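You operate a simulated robot arm through the tools that you are given. There is no shell and no other tool. Be economical: measure what you need, move in short steps, check, and stop when the job is done.

You are at the controls of a simulated robot arm. One attempt, no reset.

## Task
Pull the drawer marked spares open.

The check looks at the end state, three seconds after you hand in, the way a careful person would. Anything else that was tipped, shoved, dropped, spilled or broken makes it a failure.

## Robot
A 7-joint arm with a two-finger parallel gripper on a trunk, on a base that drives. Base frame: it is fixed to the floor where the robot stands at the start and does not move with it; the origin is under the middle of the robot, x ahead of it, y to its left, z up. Readings come in mm, degrees, newtons and seconds.
With the tool pointing down near the work surface it reaches from about 100 to 700 mm from the robot's upright axis, wherever it stands. Its first joint turns from -166.0 to 166.0 degrees. Places, roughly: drawer marked spares [1000, 0, 200]. Payload 1.57 kg.
The TCP is the grasp point between the finger pads, 30 mm short of the fingertips. In the tool frame z runs along the fingers and y along their closing line. The gripper opens to 110 mm. The fingers are 24 mm wide and 12 mm thick; the gripper's body (48 by 112 mm) begins 78 mm behind the TCP.
Orientation is told as [roll, pitch, yaw] about the base's x, y, z axes, in that order, counted from this pose: with the fingers straight down and closing along the base's y, the tool's x points along the base's -x, its y along +y and its z along -z.

## Interface
- The arm moves only by the tool drive_tool. Its argument "motion" is a list of rows, each an object (a shift or turn left out is 0, a gripper value left out holds the last) with "travel": the shift along the tool's x, y, z in units of 20 mm (1.0 is 20 mm), a list of three; "dr": the turn, a rotation vector about the tool's x, y, z in units of 5 degrees (1.0 is 5 degrees), a list of three. In form: [{"travel": [dx, dy, dz], "dr": [rx, ry, rz]}, ...]. A call has 1 to 10 rows; each row shifts and turns the commanded pose from where the row before left it, along the tool's axes as they then stand. "jaw" is the gripper command, from -1 (shut) to 1 (fully open), values between in proportion, set as the call begins (left out, the last holds). A call with a number of a shift or a turn outside -1 to 1 is refused whole. Each row takes 0.2 s and may step no farther than 50 mm and 8.6 degrees from the row before; otherwise, or with a gripper value out of range, the whole call is refused. Where a pose cannot be reached the arm comes as near as it can. A force on the tool above 40 N (or 10 N above the force at the start of the call, whichever is more), or a blocked arm, ends the call early, and 0.2 s more pass. Each finger travels about 45 mm/s and halts on what it meets, pressing with about 32 N; the grip force reading is that of the motor and also rises with nothing between the fingers. The clock runs only during rows and for 0.2 s after the last one: add rows that do not move to give the fingers time. It gives the time, the measured TCP pose, the force on the tool (base axes), the opening and the grip force at its end, in the units of the frame above (readings bear some noise).
- Cameras (640 x 400 px; columns grow to the right, rows downward): "scene" is now at [-3.3, 140.1, 1279.5]; the picture's right is [-0.18, -0.98, 0.00], its down [-0.82, 0.15, -0.55] and it looks along [0.55, -0.10, -0.83] (base axes); focal length 251 px, centre (320, 200). "wrist" rides on the gripper at [70, 16, -141] in the tool frame; the picture's right is [-0.23, 0.97, 0.00], its down [-0.86, -0.20, -0.48] and it looks along [-0.47, -0.11, 0.88] (tool axes); focal length 222 px, centre (320, 200). There is no depth. A picture from a camera that has moved, and an enlarged one, comes with that camera's place and axes in the base frame and with its lens. The place of the scene camera against the robot may be out by one fixed shift of up to 18 mm in any direction.
- grab_frame(camera): a new picture of that camera. The clock stands still meanwhile.
- move_column(by): slides the trunk up (or, below 0, down) by that many mm; the arm and the scene camera ride with it, the base frame stays. It gives what a move gives, with no picture.
- drive_base(legs): drives the robot by 1 to 6 legs, each [ahead, turn to the left] in mm and degrees, along the robot's own axes; the way and the turn of a leg run together, so that a leg with both is an arc; at most 1500 mm and 180 degrees a leg. The arm and the cameras ride along, it lands a little off, and it stops where it bumps. It gives what a move gives.
- pan_tilt(pan, tilt): turns the head with the scene camera to pan (to the left, within 155 degrees either way) and tilt (down, from -29 to 69), counted from straight ahead of the robot. It gives what a move gives.
- enlarge(camera, box): a new picture of the part [left, top, right, bottom] of that camera's present view, enlarged. The clock stands still meanwhile.
- finish_job(): hands the job in; it is judged then, once.

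Work in short steps. Places have to be worked out from the pictures, the camera data and where the tool is seen: move nearer, look again, correct. Check each grasp and each placing, and mend what went wrong. You have 120 turns and 82 pictures in all, those below and enlarged ones among them. Open the gripper and draw the arm clear of the work before you hand the job in, unless the task says otherwise; then end with one line.

The tools are called by a JSON object that holds its "op" and its "data". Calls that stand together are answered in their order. drive_tool: Moves the arm, as the interface text tells. Its arguments: {"type":"object","properties":{"motion":{"type":"array","items":{"type":"object","properties":{"travel":{"type":"array","items":{"type":"number"}},"dr":{"type":"array","items":{"type":"number"}}}}},"jaw":{"type":"number"}},"required":["motion"]} The other tools are called the same way: move_column (by) slides the trunk up or down; drive_base (legs) drives the base; pan_tilt (pan, tilt) turns the head that bears the scene camera; grab_frame (camera) takes a picture; enlarge (camera, box) takes an enlarged picture of a part of a camera's view; finish_job () hands the job in.

At the start:

```text
t: 0.0
tool_pos: [480.6, -40.5, 482.4]
tcp_rot: [-0.1, 0.0, 0.1]
ft_force: [0.8, -1.1, -0.4]
finger_gap: 110.1
grasp_force: 0.1
trunk travel left (down, up): [-225.0, 365.0]
robot x, y, heading: [1.2, 0.5, -0.1]
head pan, tilt: [-10.3, 56.3]
```

scene: 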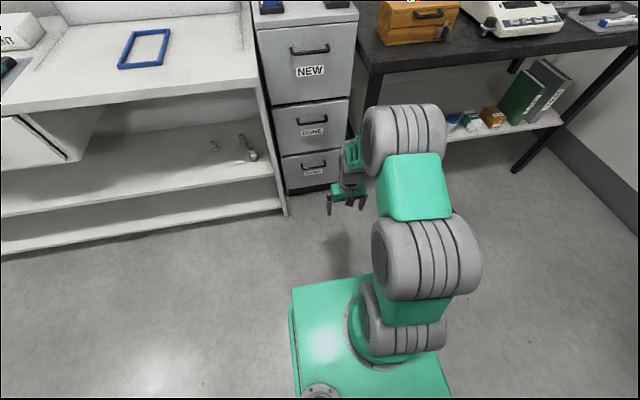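
wrist: 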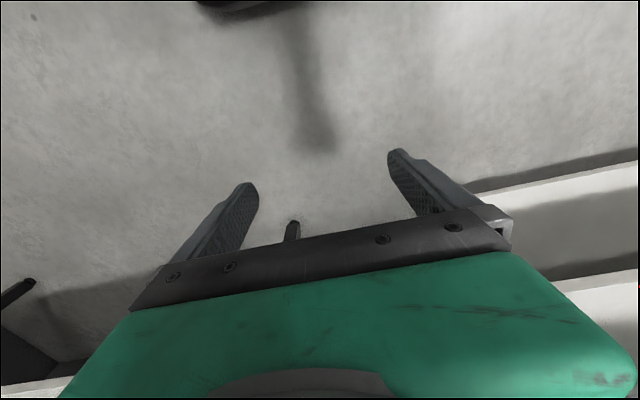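

The cabinet ahead has three drawers (NEW, DONE and one I can't read). I enlarge it to read the labels.

{"op": "enlarge", "data": {"camera": "scene", "box": [240, 0, 380, 200]}}

{"op": "pan_tilt", "data": {"pan": 0, "tilt": 40}}

{"op": "grab_frame", "data": {"camera": "scene"}}

```text
2.00 times, centred on (310, 100) of scene
camera zoom: at [-3.3, 140.1, 1279.5], right [-0.18, -0.98, 0.0], down [-0.82, 0.15, -0.55], along [0.55, -0.1, -0.83], focal length 502 px, centre (340, 400)
```

zoom: 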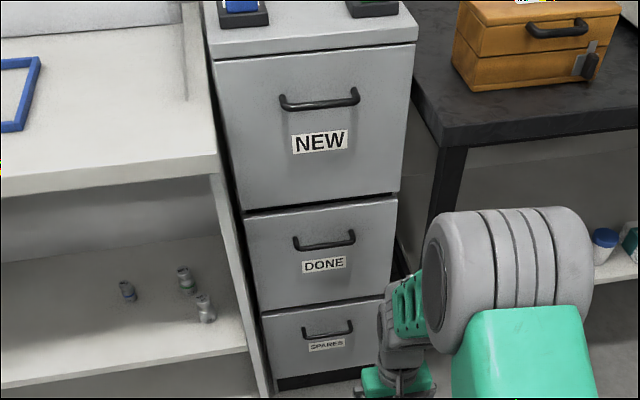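

```text
t: 0.8
tool_pos: [480.2, -38.7, 482.7]
tcp_rot: [0.0, 0.1, 0.1]
ft_force: [-0.1, 0.0, 0.8]
finger_gap: 109.9
grasp_force: 0.0
trunk travel left (down, up): [-225.0, 365.0]
robot x, y, heading: [2.7, 3.7, -0.0]
head pan, tilt: [0.0, 40.0]
```

```text
78 pictures are left
camera scene: at [12.1, 152.8, 1301.8], right [0.0, -1.0, 0.0], down [-0.64, 0.0, -0.77], along [0.77, 0.0, -0.64], focal length 251 px, centre (320, 200)
```

scene: 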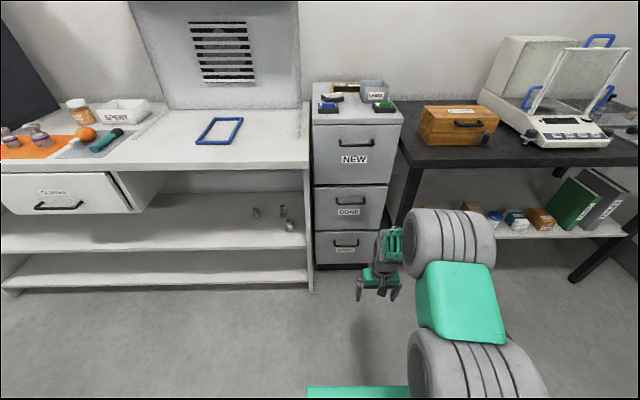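

The spares drawer is the bottom one, with a horizontal bar handle. I turn the gripper so its fingers close vertically, then pitch it to point ahead. I start with the roll about the tool z axis.

{"op": "drive_tool", "data": {"motion": [{"dr": [0, 0, 1]}, {"dr": [0, 0, 1]}, {"dr": [0, 0, 1]}, {"dr": [0, 0, 1]}, {"dr": [0, 0, 1]}, {"dr": [0, 0, 1]}, {"dr": [0, 0, 1]}, {"dr": [0, 0, 1]}, {"dr": [0, 0, 1]}]}}

{"op": "drive_tool", "data": {"motion": [{"dr": [0, 0, 1]}, {"dr": [0, 0, 1]}, {"dr": [0, 0, 1]}, {"dr": [0, 0, 1]}, {"dr": [0, 0, 1]}, {"dr": [0, 0, 1]}, {"dr": [0, 0, 1]}, {"dr": [0, 0, 1]}, {"dr": [0, 0, 1]}]}}

{"op": "drive_tool", "data": {"motion": [{"dr": [-1, 0, 0]}, {"dr": [-1, 0, 0]}, {"dr": [-1, 0, 0]}, {"dr": [-1, 0, 0]}, {"dr": [-1, 0, 0]}, {"dr": [-1, 0, 0]}, {"dr": [-1, 0, 0]}, {"dr": [-1, 0, 0]}, {"dr": [-1, 0, 0]}]}}

{"op": "drive_tool", "data": {"motion": [{"dr": [-1, 0, 0]}, {"dr": [-1, 0, 0]}, {"dr": [-1, 0, 0]}, {"dr": [-1, 0, 0]}, {"dr": [-1, 0, 0]}, {"dr": [-1, 0, 0]}, {"dr": [-1, 0, 0]}, {"dr": [-1, 0, 0]}, {"dr": [-1, 0, 0]}]}}

{"op": "grab_frame", "data": {"camera": "wrist"}}

{"op": "grab_frame", "data": {"camera": "scene"}}

```text
t: 2.8
tool_pos: [480.9, -40.5, 482.5]
tcp_rot: [0.0, -0.1, -45.0]
ft_force: [-0.6, -0.1, 0.0]
finger_gap: 110.0
grasp_force: 0.1
trunk travel left (down, up): [-225.0, 365.0]
robot x, y, heading: [1.8, 2.0, 0.1]
head pan, tilt: [0.0, 40.0]
```

```text
t: 4.8
tool_pos: [482.7, -38.9, 481.0]
tcp_rot: [-0.1, 0.0, -90.1]
ft_force: [-0.2, 0.8, 0.0]
finger_gap: 110.0
grasp_force: 0.1
trunk travel left (down, up): [-225.0, 365.0]
robot x, y, heading: [1.4, 1.3, -0.1]
head pan, tilt: [0.0, 40.0]
```

```text
t: 6.8
tool_pos: [480.4, -39.3, 482.2]
tcp_rot: [45.1, 0.0, -90.0]
ft_force: [0.5, 0.0, 0.3]
finger_gap: 110.1
grasp_force: 0.0
trunk travel left (down, up): [-225.0, 365.0]
robot x, y, heading: [-1.8, 1.4, -0.0]
head pan, tilt: [0.0, 40.0]
```

```text
t: 8.8
tool_pos: [545.0, -45.7, 477.9]
tcp_rot: [89.7, 0.1, -89.9]
ft_force: [-0.1, 0.0, 0.8]
finger_gap: 109.7
grasp_force: 0.0
out of reach, approached as far as the arm can: row 7, 8, 9
trunk travel left (down, up): [-225.0, 365.0]
robot x, y, heading: [-0.3, 0.4, -0.0]
head pan, tilt: [0.0, 40.0]
```

```text
77 pictures are left
camera wrist: at [404.3, 21.7, 495.9], right [0.0, -0.23, 0.97], down [-0.48, -0.85, -0.2], along [0.88, -0.47, -0.11], focal length 222 px, centre (320, 200)
```

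wrist: 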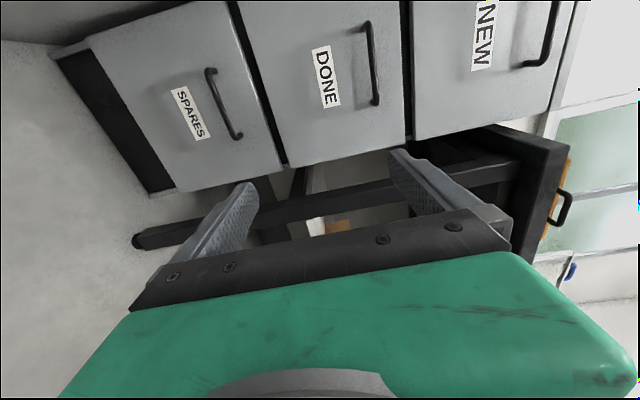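

```text
76 pictures are left
camera scene: at [11.8, 152.8, 1301.9], right [0.0, -1.0, 0.0], down [-0.64, 0.0, -0.77], along [0.77, 0.0, -0.64], focal length 251 px, centre (320, 200)
```

scene: 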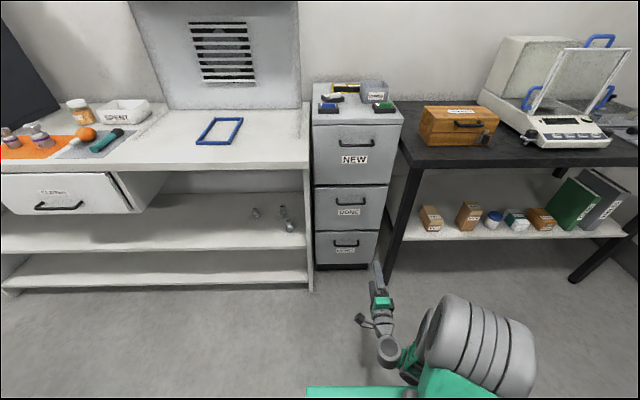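

The wrist and scene rays meet with the spares handle near (880, 17, 295). I lower the trunk in steps, checking for contact.

{"op": "move_column", "data": {"by": -100}}

{"op": "move_column", "data": {"by": -80}}

{"op": "grab_frame", "data": {"camera": "wrist"}}

{"op": "grab_frame", "data": {"camera": "scene"}}

```text
t: 10.1
tool_pos: [547.3, -47.4, 379.1]
tcp_rot: [89.8, 0.1, -90.2]
ft_force: [0.1, 0.2, 0.2]
finger_gap: 110.0
grasp_force: 0.1
trunk travel left (down, up): [-125.0, 465.0]
robot x, y, heading: [-0.6, -0.5, -0.1]
head pan, tilt: [0.0, 40.0]
```

```text
t: 11.3
tool_pos: [546.8, -48.2, 299.4]
tcp_rot: [89.7, 0.0, -90.1]
ft_force: [-1.0, -1.0, 0.4]
finger_gap: 109.9
grasp_force: 0.2
trunk travel left (down, up): [-45.0, 545.0]
robot x, y, heading: [-0.0, -1.9, -0.1]
head pan, tilt: [0.0, 40.0]
```

```text
75 pictures are left
camera wrist: at [405.5, 21.1, 316.5], right [0.0, -0.23, 0.97], down [-0.48, -0.85, -0.2], along [0.88, -0.47, -0.11], focal length 222 px, centre (320, 200)
```

wrist: 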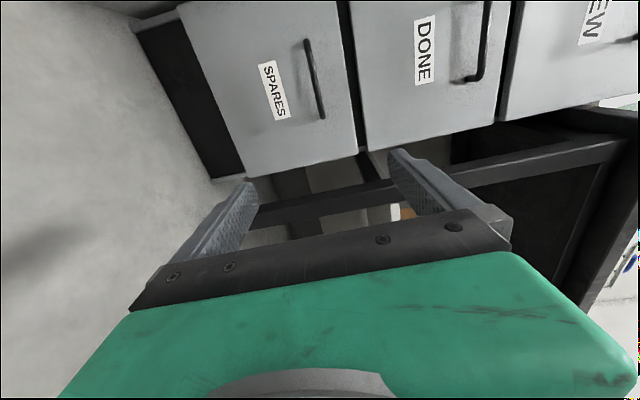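

```text
74 pictures are left
camera scene: at [12.1, 152.8, 1121.9], right [0.0, -1.0, 0.0], down [-0.64, 0.0, -0.77], along [0.77, 0.0, -0.64], focal length 251 px, centre (320, 200)
```

scene: 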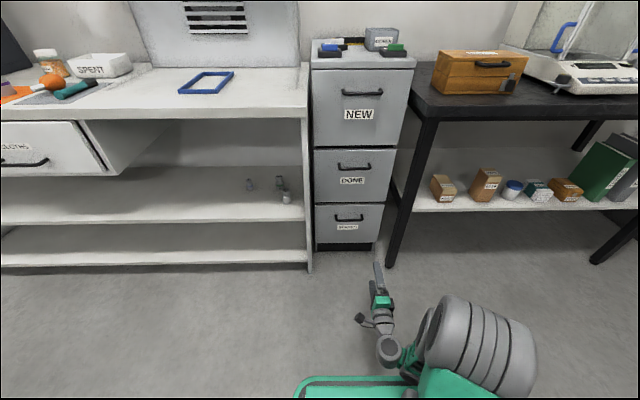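

Triangulating the two wrist views puts the handle bar at about (858, 16, 307), running along y and about 125 mm long. I line up y and z while extending a little, then look again.

{"op": "drive_tool", "data": {"motion": [{"travel": [0, 0, 1]}, {"travel": [0.8, 0, 0.5]}, {"travel": [0.8, 0.2, 0.5]}, {"travel": [0.8, 0.2, 0.5]}, {"travel": [0.8, 0, 0.5]}]}}

{"op": "grab_frame", "data": {"camera": "wrist"}}

```text
t: 12.5
tool_pos: [604.2, 14.5, 307.4]
tcp_rot: [89.8, 0.0, -90.0]
ft_force: [0.0, -0.5, 0.8]
finger_gap: 109.6
grasp_force: 0.0
trunk travel left (down, up): [-45.0, 545.0]
robot x, y, heading: [0.1, 0.4, 0.1]
head pan, tilt: [0.0, 40.0]
```

```text
73 pictures are left
camera wrist: at [464.6, 84.2, 324.9], right [0.0, -0.23, 0.97], down [-0.48, -0.85, -0.2], along [0.88, -0.47, -0.11], focal length 222 px, centre (320, 200)
```

wrist: 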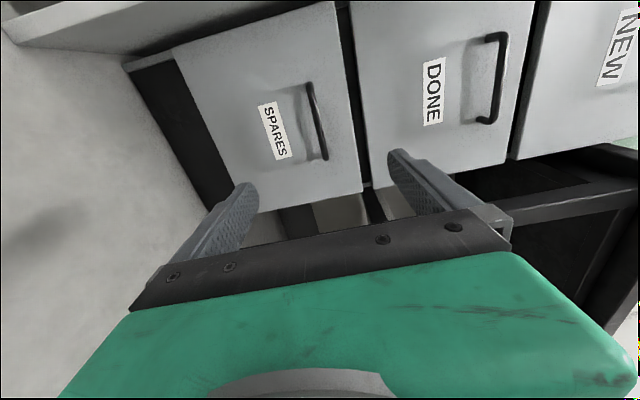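

The handle is confirmed near (858, 20, 306). I extend the arm toward it, stopping well short.

{"op": "drive_tool", "data": {"motion": [{"travel": [0.2, 0, 1]}, {"travel": [0, 0, 1]}, {"travel": [0, 0, 1]}, {"travel": [0, 0, 1]}, {"travel": [0, 0, 1]}, {"travel": [0, 0, 1]}, {"travel": [0, 0, 1]}]}}

{"op": "grab_frame", "data": {"camera": "wrist"}}

```text
t: 14.1
tool_pos: [692.8, 18.3, 307.6]
tcp_rot: [89.8, 0.1, -90.0]
ft_force: [0.8, 0.9, -0.2]
finger_gap: 110.0
grasp_force: 0.0
out of reach, approached as far as the arm can: row 5, 6, 7
trunk travel left (down, up): [-45.0, 545.0]
robot x, y, heading: [1.6, 1.9, -0.1]
head pan, tilt: [0.0, 40.0]
```

```text
72 pictures are left
camera wrist: at [551.8, 86.6, 326.0], right [0.0, -0.23, 0.97], down [-0.48, -0.86, -0.2], along [0.88, -0.46, -0.11], focal length 222 px, centre (320, 200)
```

wrist: 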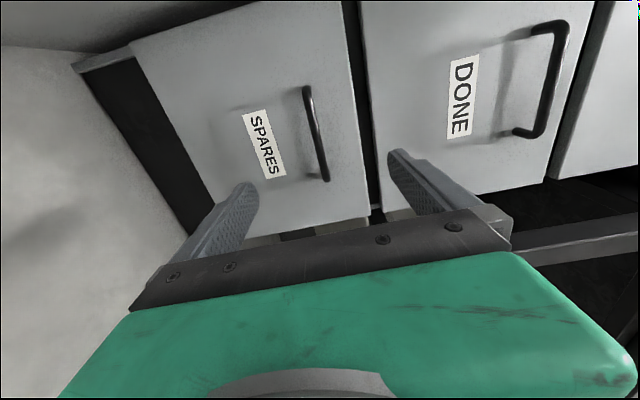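

The arm tops out at about x = 693 here, so I draw it back a little and drive the base ahead.

{"op": "drive_tool", "data": {"motion": [{"travel": [0.1, 0, -1]}, {"travel": [0, 0, -1]}, {"travel": [0, 0, -0.5]}]}}

{"op": "drive_base", "data": {"legs": [[130, 0]]}}

{"op": "grab_frame", "data": {"camera": "wrist"}}

```text
t: 14.9
tool_pos: [643.6, 20.4, 308.6]
tcp_rot: [89.9, 0.0, -90.0]
ft_force: [-0.7, 0.4, 0.9]
finger_gap: 110.1
grasp_force: 0.1
trunk travel left (down, up): [-45.0, 545.0]
robot x, y, heading: [0.7, -4.9, -0.1]
head pan, tilt: [0.0, 40.0]
```

```text
t: 16.2
tool_pos: [775.5, 22.2, 308.6]
tcp_rot: [89.8, -0.1, -89.8]
ft_force: [-0.3, 0.4, 0.1]
finger_gap: 110.2
grasp_force: 0.1
trunk travel left (down, up): [-45.0, 545.0]
robot x, y, heading: [137.1, -2.1, 0.2]
head pan, tilt: [0.0, 40.0]
```

```text
71 pictures are left
camera wrist: at [635.5, 90.6, 325.9], right [0.0, -0.23, 0.97], down [-0.48, -0.86, -0.2], along [0.88, -0.46, -0.11], focal length 222 px, centre (320, 200)
```

wrist: 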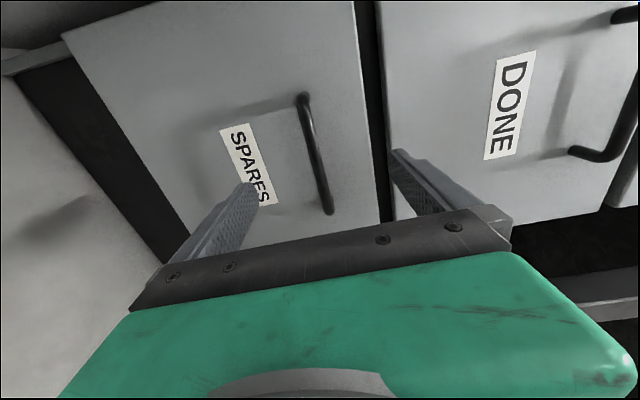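

The handle now lies between the fingers in height, at about z 305 and x 860–880. I advance 40 mm and look again.

{"op": "drive_tool", "data": {"motion": [{"travel": [0, -0.1, 0.7]}, {"travel": [0, 0, 0.7]}, {"travel": [0, 0, 0.6]}]}}

{"op": "grab_frame", "data": {"camera": "wrist"}}

```text
t: 17.0
tool_pos: [815.5, 22.3, 305.5]
tcp_rot: [89.9, 0.0, -89.9]
ft_force: [-0.6, 0.2, 0.2]
finger_gap: 110.0
grasp_force: 0.1
trunk travel left (down, up): [-45.0, 545.0]
robot x, y, heading: [132.0, 5.8, 0.2]
head pan, tilt: [0.0, 40.0]
```

```text
70 pictures are left
camera wrist: at [675.0, 91.5, 324.2], right [0.0, -0.23, 0.97], down [-0.48, -0.86, -0.2], along [0.88, -0.46, -0.11], focal length 222 px, centre (320, 200)
```

wrist: 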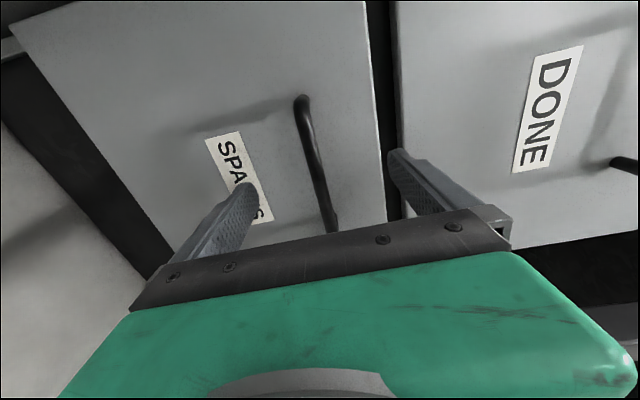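

My estimate of the bar is x ≈ 860–868. I advance 30 mm, keep the fingers open around the bar and check.

{"op": "drive_tool", "data": {"motion": [{"travel": [0, 0, 0.5]}, {"travel": [0, 0, 0.5]}, {"travel": [0, 0, 0.5]}]}}

{"op": "grab_frame", "data": {"camera": "wrist"}}

{"op": "pan_tilt", "data": {"pan": -10, "tilt": 50}}

{"op": "enlarge", "data": {"camera": "scene", "box": [220, 120, 380, 220]}}

```text
t: 17.8
tool_pos: [823.6, 22.0, 307.3]
tcp_rot: [89.9, 0.0, -89.8]
ft_force: [-0.9, 0.5, 0.2]
finger_gap: 110.0
grasp_force: 0.1
out of reach, approached as far as the arm can: row 1, 2, 3
trunk travel left (down, up): [-45.0, 545.0]
robot x, y, heading: [129.6, -2.5, 0.0]
head pan, tilt: [0.0, 40.0]
```

```text
69 pictures are left
camera wrist: at [682.1, 90.5, 324.7], right [0.0, -0.23, 0.97], down [-0.48, -0.86, -0.2], along [0.88, -0.46, -0.11], focal length 222 px, centre (320, 200)
```

wrist: 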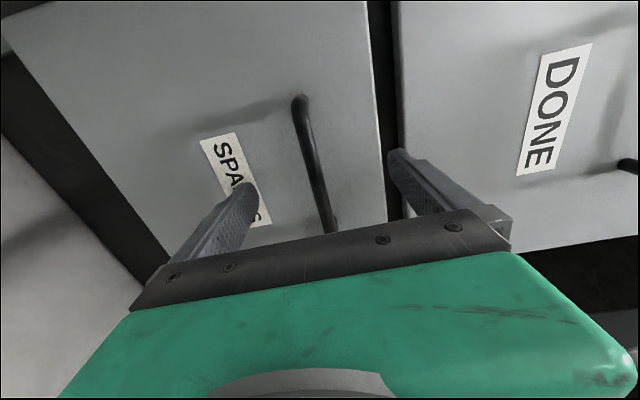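

```text
t: 18.5
tool_pos: [823.3, 23.3, 307.9]
tcp_rot: [89.9, 0.0, -89.8]
ft_force: [-0.5, -0.9, -1.1]
finger_gap: 109.8
grasp_force: 0.0
trunk travel left (down, up): [-45.0, 545.0]
robot x, y, heading: [130.1, 0.3, 0.1]
head pan, tilt: [-10.0, 50.0]
```

```text
4.00 times, centred on (300, 170) of scene
camera zoom: at [136.5, 139.6, 1107.7], right [-0.17, -0.99, 0.0], down [-0.75, 0.13, -0.64], along [0.63, -0.11, -0.77], focal length 1004 px, centre (400, 320)
```

zoom: 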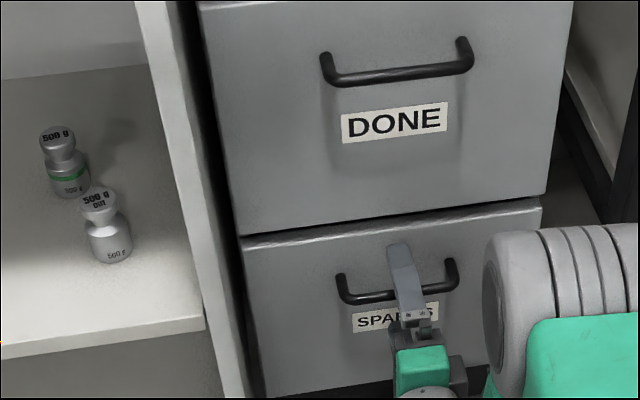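

The arm is at its reach limit again, so I pull it back 80 mm and drive the base on 85 mm. That leaves room to extend and pull.

{"op": "drive_tool", "data": {"motion": [{"travel": [0, 0, -1]}, {"travel": [0, 0, -1]}, {"travel": [0, 0, -1]}, {"travel": [0, 0, -1]}]}}

{"op": "drive_base", "data": {"legs": [[85, 0]]}}

{"op": "grab_frame", "data": {"camera": "wrist"}}

```text
t: 19.5
tool_pos: [740.2, 21.4, 306.2]
tcp_rot: [89.8, 0.1, -89.8]
ft_force: [0.4, 0.5, 0.5]
finger_gap: 110.1
grasp_force: 0.0
trunk travel left (down, up): [-45.0, 545.0]
robot x, y, heading: [133.8, 2.0, 0.0]
head pan, tilt: [-10.0, 50.0]
```

```text
t: 20.6
tool_pos: [825.2, 22.8, 307.3]
tcp_rot: [89.8, 0.0, -89.8]
ft_force: [0.6, -0.1, 0.0]
finger_gap: 110.0
grasp_force: 0.0
trunk travel left (down, up): [-45.0, 545.0]
robot x, y, heading: [217.4, -0.2, 0.3]
head pan, tilt: [-10.0, 50.0]
```

```text
67 pictures are left
camera wrist: at [683.8, 91.5, 324.5], right [0.0, -0.23, 0.97], down [-0.48, -0.86, -0.2], along [0.88, -0.46, -0.11], focal length 222 px, centre (320, 200)
```

wrist: 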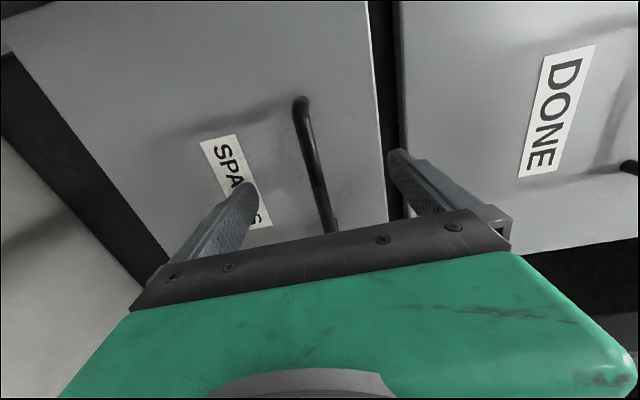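

Next I advance 26 mm in small steps, which should bring the pads over the bar.

{"op": "drive_tool", "data": {"motion": [{"travel": [0, 0, 0.45]}, {"travel": [0, 0, 0.45]}, {"travel": [0, 0, 0.4]}]}}

{"op": "grab_frame", "data": {"camera": "wrist"}}

{"op": "enlarge", "data": {"camera": "scene", "box": [220, 140, 380, 240]}}

```text
t: 21.4
tool_pos: [850.6, 22.5, 305.5]
tcp_rot: [89.7, 0.1, -89.7]
ft_force: [-18.3, -0.4, 4.9]
finger_gap: 110.0
grasp_force: 0.1
trunk travel left (down, up): [-45.0, 545.0]
robot x, y, heading: [224.9, -1.4, 0.1]
head pan, tilt: [-10.0, 50.0]
```

```text
66 pictures are left
camera wrist: at [709.0, 91.4, 323.6], right [0.01, -0.23, 0.97], down [-0.48, -0.86, -0.2], along [0.88, -0.46, -0.11], focal length 222 px, centre (320, 200)
```

wrist: 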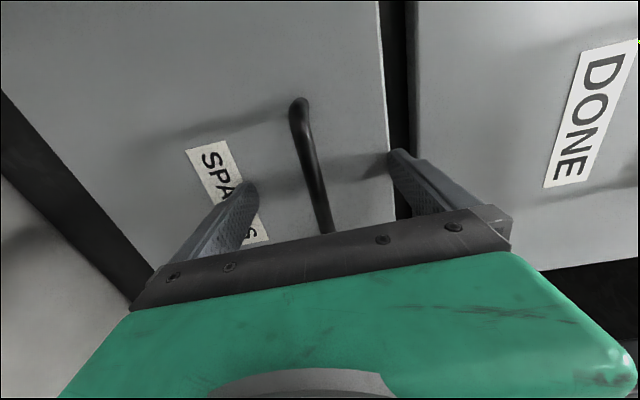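

```text
4.00 times, centred on (300, 190) of scene
camera zoom: at [218.7, 139.9, 1107.8], right [-0.17, -0.99, 0.0], down [-0.75, 0.13, -0.64], along [0.63, -0.11, -0.77], focal length 1004 px, centre (400, 240)
```

zoom: 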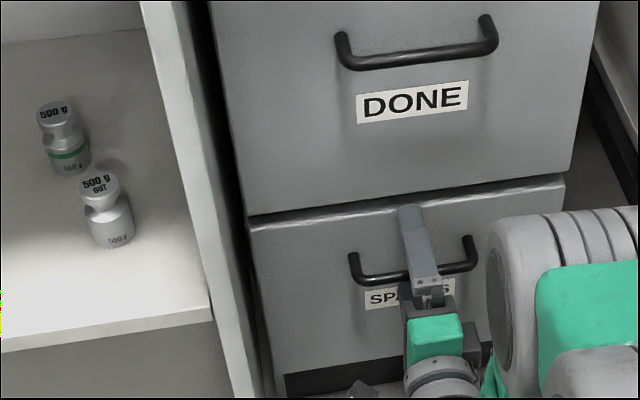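

The fingertips touch the drawer face at about x = 880, with −18 N. I back off 6 mm and close on the bar.

{"op": "drive_tool", "data": {"motion": [{"travel": [0, 0, -0.3]}, {}]}}

{"op": "drive_tool", "data": {"jaw": -1, "motion": [{}, {}, {}, {}, {}, {}, {}]}}

{"op": "grab_frame", "data": {"camera": "wrist"}}

```text
t: 22.0
tool_pos: [847.4, 23.5, 307.2]
tcp_rot: [89.7, 0.0, -89.7]
ft_force: [-0.4, 0.3, -0.3]
finger_gap: 109.9
grasp_force: 0.1
trunk travel left (down, up): [-45.0, 545.0]
robot x, y, heading: [219.6, 0.7, 0.2]
head pan, tilt: [-10.0, 50.0]
```

```text
t: 23.6
tool_pos: [844.9, 23.9, 306.3]
tcp_rot: [89.6, 0.0, -89.6]
ft_force: [-0.7, -0.1, -9.2]
finger_gap: 11.9
grasp_force: 26.1
trunk travel left (down, up): [-45.0, 545.0]
robot x, y, heading: [214.2, 0.1, 0.4]
head pan, tilt: [-10.0, 50.0]
```

```text
64 pictures are left
camera wrist: at [703.5, 91.6, 323.2], right [0.01, -0.23, 0.97], down [-0.48, -0.86, -0.2], along [0.88, -0.46, -0.12], focal length 222 px, centre (320, 200)
```

wrist: 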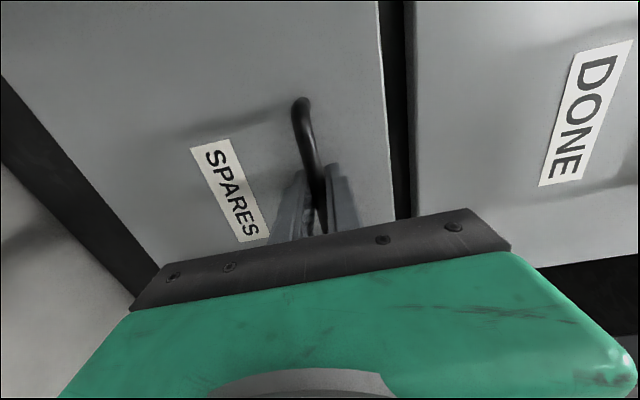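

The bar is gripped, with the gap stopped at 11.9 mm. I pull back gently by 60 mm.

{"op": "drive_tool", "data": {"motion": [{"travel": [0, 0, -0.4]}, {"travel": [0, 0, -0.5]}, {"travel": [0, 0, -0.5]}, {"travel": [0, 0, -0.5]}, {"travel": [0, 0, -0.5]}, {"travel": [0, 0, -0.5]}]}}

{"op": "grab_frame", "data": {"camera": "wrist"}}

```text
t: 25.0
tool_pos: [786.5, 22.3, 304.7]
tcp_rot: [89.6, -0.1, -89.7]
ft_force: [-0.1, -12.8, -20.8]
finger_gap: 12.0
grasp_force: 28.8
trunk travel left (down, up): [-45.0, 545.0]
robot x, y, heading: [219.3, -1.1, 0.1]
head pan, tilt: [-10.0, 50.0]
```

```text
63 pictures are left
camera wrist: at [645.3, 90.6, 323.3], right [0.01, -0.23, 0.97], down [-0.48, -0.86, -0.2], along [0.88, -0.46, -0.12], focal length 222 px, centre (320, 200)
```

wrist: 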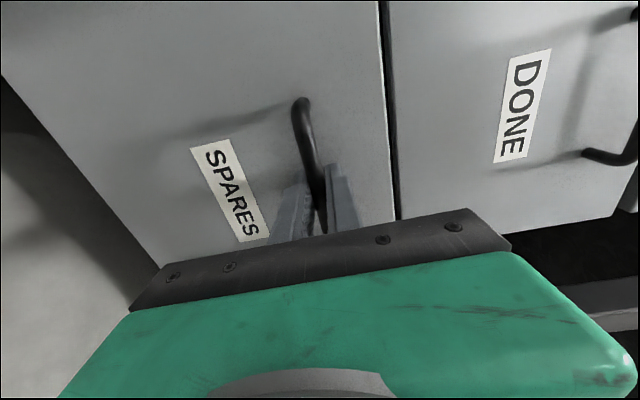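

The drawer is following. There is some side and vertical load (−13 N and −21 N), so I ease it slightly and keep pulling.

{"op": "drive_tool", "data": {"motion": [{"travel": [-0.05, -0.1, 0]}, {}]}}

{"op": "drive_tool", "data": {"motion": [{"travel": [0, 0, -0.5]}, {"travel": [0, 0, -0.5]}, {"travel": [0, 0, -0.5]}]}}

```text
t: 25.6
tool_pos: [787.5, 22.7, 305.0]
tcp_rot: [90.0, 0.0, -89.7]
ft_force: [-1.4, 0.6, -9.2]
finger_gap: 11.7
grasp_force: 28.6
trunk travel left (down, up): [-45.0, 545.0]
robot x, y, heading: [215.7, 2.1, 0.2]
head pan, tilt: [-10.0, 50.0]
```

```text
t: 26.4
tool_pos: [758.6, 22.5, 304.6]
tcp_rot: [89.8, 0.1, -89.8]
ft_force: [0.0, -0.6, -8.9]
finger_gap: 11.9
grasp_force: 29.6
trunk travel left (down, up): [-45.0, 545.0]
robot x, y, heading: [215.5, 1.8, 0.3]
head pan, tilt: [-10.0, 50.0]
```

The drawer is out about 87 mm and the arm is near its inner reach limit. I hold the grip and back the base up, 60 mm first.

{"op": "drive_base", "data": {"legs": [[-60, 0]]}}

{"op": "grab_frame", "data": {"camera": "scene"}}

```text
t: 27.4
tool_pos: [697.3, 20.4, 305.1]
tcp_rot: [89.9, 0.0, -89.9]
ft_force: [0.9, -5.3, -5.8]
finger_gap: 11.6
grasp_force: 29.1
trunk travel left (down, up): [-45.0, 545.0]
robot x, y, heading: [158.7, -2.0, 0.3]
head pan, tilt: [-10.0, 50.0]
```

```text
62 pictures are left
camera scene: at [160.7, 139.5, 1107.7], right [-0.17, -0.99, 0.0], down [-0.76, 0.13, -0.64], along [0.63, -0.11, -0.77], focal length 251 px, centre (320, 200)
```

scene: 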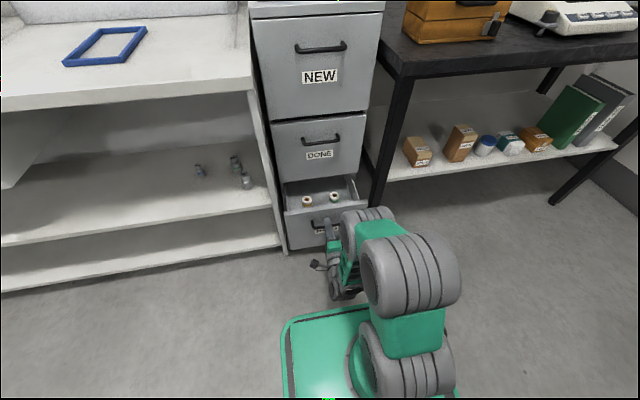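

The drawer is open about 148 mm, with items standing inside that look stable. I pull another 70 mm.

{"op": "drive_base", "data": {"legs": [[-70, 0]]}}

{"op": "enlarge", "data": {"camera": "scene", "box": [240, 80, 400, 280]}}

```text
t: 28.4
tool_pos: [627.4, 18.8, 305.5]
tcp_rot: [89.8, 0.0, -90.0]
ft_force: [2.4, -9.1, -3.3]
finger_gap: 11.9
grasp_force: 28.8
trunk travel left (down, up): [-45.0, 545.0]
robot x, y, heading: [86.7, 3.0, 0.0]
head pan, tilt: [-10.0, 50.0]
```

```text
2.00 times, centred on (320, 180) of scene
camera zoom: at [90.0, 139.2, 1107.7], right [-0.17, -0.99, 0.0], down [-0.75, 0.13, -0.64], along [0.63, -0.11, -0.77], focal length 502 px, centre (320, 240)
```

zoom: 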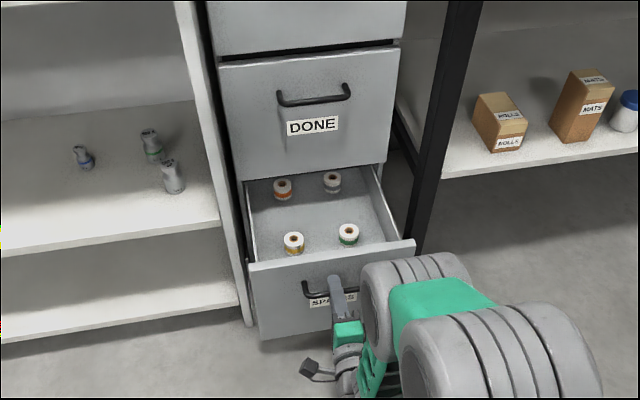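

It is now open about 217 mm with nothing disturbed and little resistance. The cabinet is roughly 500 mm deep, so I pull another 50 mm to make it clearly open.

{"op": "drive_base", "data": {"legs": [[-50, 0]]}}

```text
t: 29.3
tool_pos: [577.6, 17.8, 305.3]
tcp_rot: [89.8, 0.1, -90.2]
ft_force: [1.7, -16.7, -2.9]
finger_gap: 11.9
grasp_force: 29.1
trunk travel left (down, up): [-45.0, 545.0]
robot x, y, heading: [39.6, 1.3, 0.1]
head pan, tilt: [-10.0, 50.0]
```

It is open about 267 mm. I ease the side load, open the gripper, and then back straight away with the base.

{"op": "drive_tool", "data": {"motion": [{"travel": [-0.08, 0, 0]}, {}]}}

{"op": "drive_tool", "data": {"jaw": 0.6, "motion": [{}, {}, {}, {}, {}, {}]}}

{"op": "grab_frame", "data": {"camera": "wrist"}}

```text
t: 29.9
tool_pos: [579.0, 18.2, 304.7]
tcp_rot: [89.8, -0.1, -90.1]
ft_force: [-1.0, 21.7, 1.5]
finger_gap: 11.3
grasp_force: 28.9
trunk travel left (down, up): [-45.0, 545.0]
robot x, y, heading: [37.1, 1.0, 0.1]
head pan, tilt: [-10.0, 50.0]
```

```text
t: 31.3
tool_pos: [578.6, 17.2, 304.9]
tcp_rot: [89.9, -0.2, -90.1]
ft_force: [-0.5, 0.0, -1.0]
finger_gap: 87.9
grasp_force: 0.1
trunk travel left (down, up): [-45.0, 545.0]
robot x, y, heading: [38.6, 1.4, -0.2]
head pan, tilt: [-10.0, 50.0]
```

```text
60 pictures are left
camera wrist: at [437.6, 85.7, 322.4], right [0.0, -0.23, 0.97], down [-0.48, -0.85, -0.2], along [0.88, -0.47, -0.11], focal length 222 px, centre (320, 200)
```

wrist: 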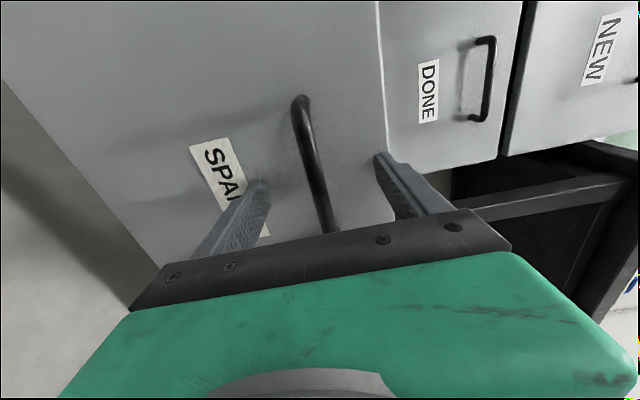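

The fingers are clear of the bar, so I drive the base straight back and take a final look.

{"op": "drive_base", "data": {"legs": [[-200, 0]]}}

{"op": "grab_frame", "data": {"camera": "scene"}}

{"op": "grab_frame", "data": {"camera": "wrist"}}

```text
t: 32.9
tool_pos: [380.2, 18.6, 305.2]
tcp_rot: [89.8, -0.1, -89.9]
ft_force: [0.5, -0.1, -1.1]
finger_gap: 88.1
grasp_force: 0.1
trunk travel left (down, up): [-45.0, 545.0]
robot x, y, heading: [-161.0, 3.0, 0.1]
head pan, tilt: [-10.0, 50.0]
```

```text
59 pictures are left
camera scene: at [-159.4, 139.0, 1107.7], right [-0.17, -0.99, 0.0], down [-0.75, 0.13, -0.64], along [0.63, -0.11, -0.77], focal length 251 px, centre (320, 200)
```

scene: 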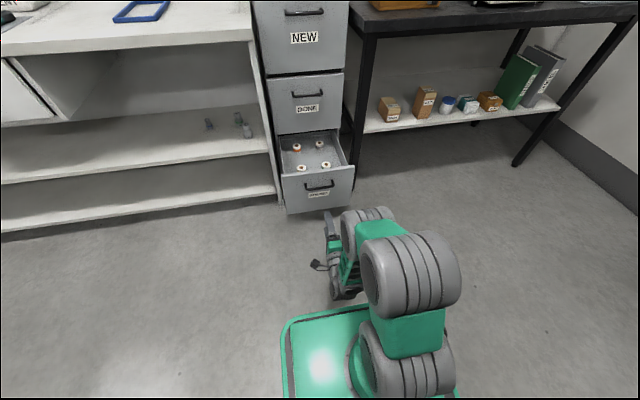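

```text
58 pictures are left
camera wrist: at [237.8, 86.6, 322.4], right [0.0, -0.23, 0.97], down [-0.48, -0.86, -0.2], along [0.88, -0.46, -0.11], focal length 222 px, centre (320, 200)
```

wrist: 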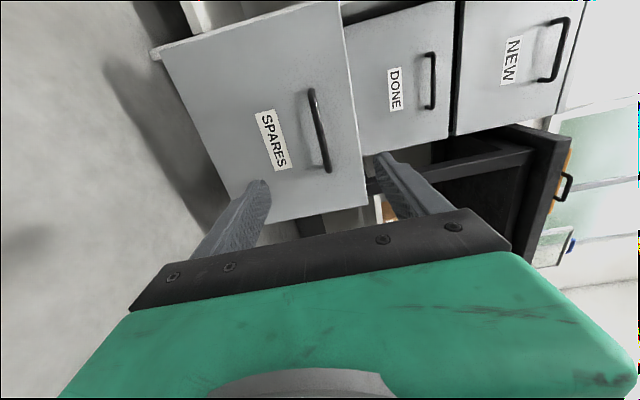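

The spares drawer stands open, its contents are upright, and the arm is clear, so I hand in.

{"op": "finish_job", "data": {}}

```text
The job is handed in.
```

The spares drawer is pulled open about 265 mm. The final pictures show nothing tipped or moved, and the gripper is open with the arm drawn clear.
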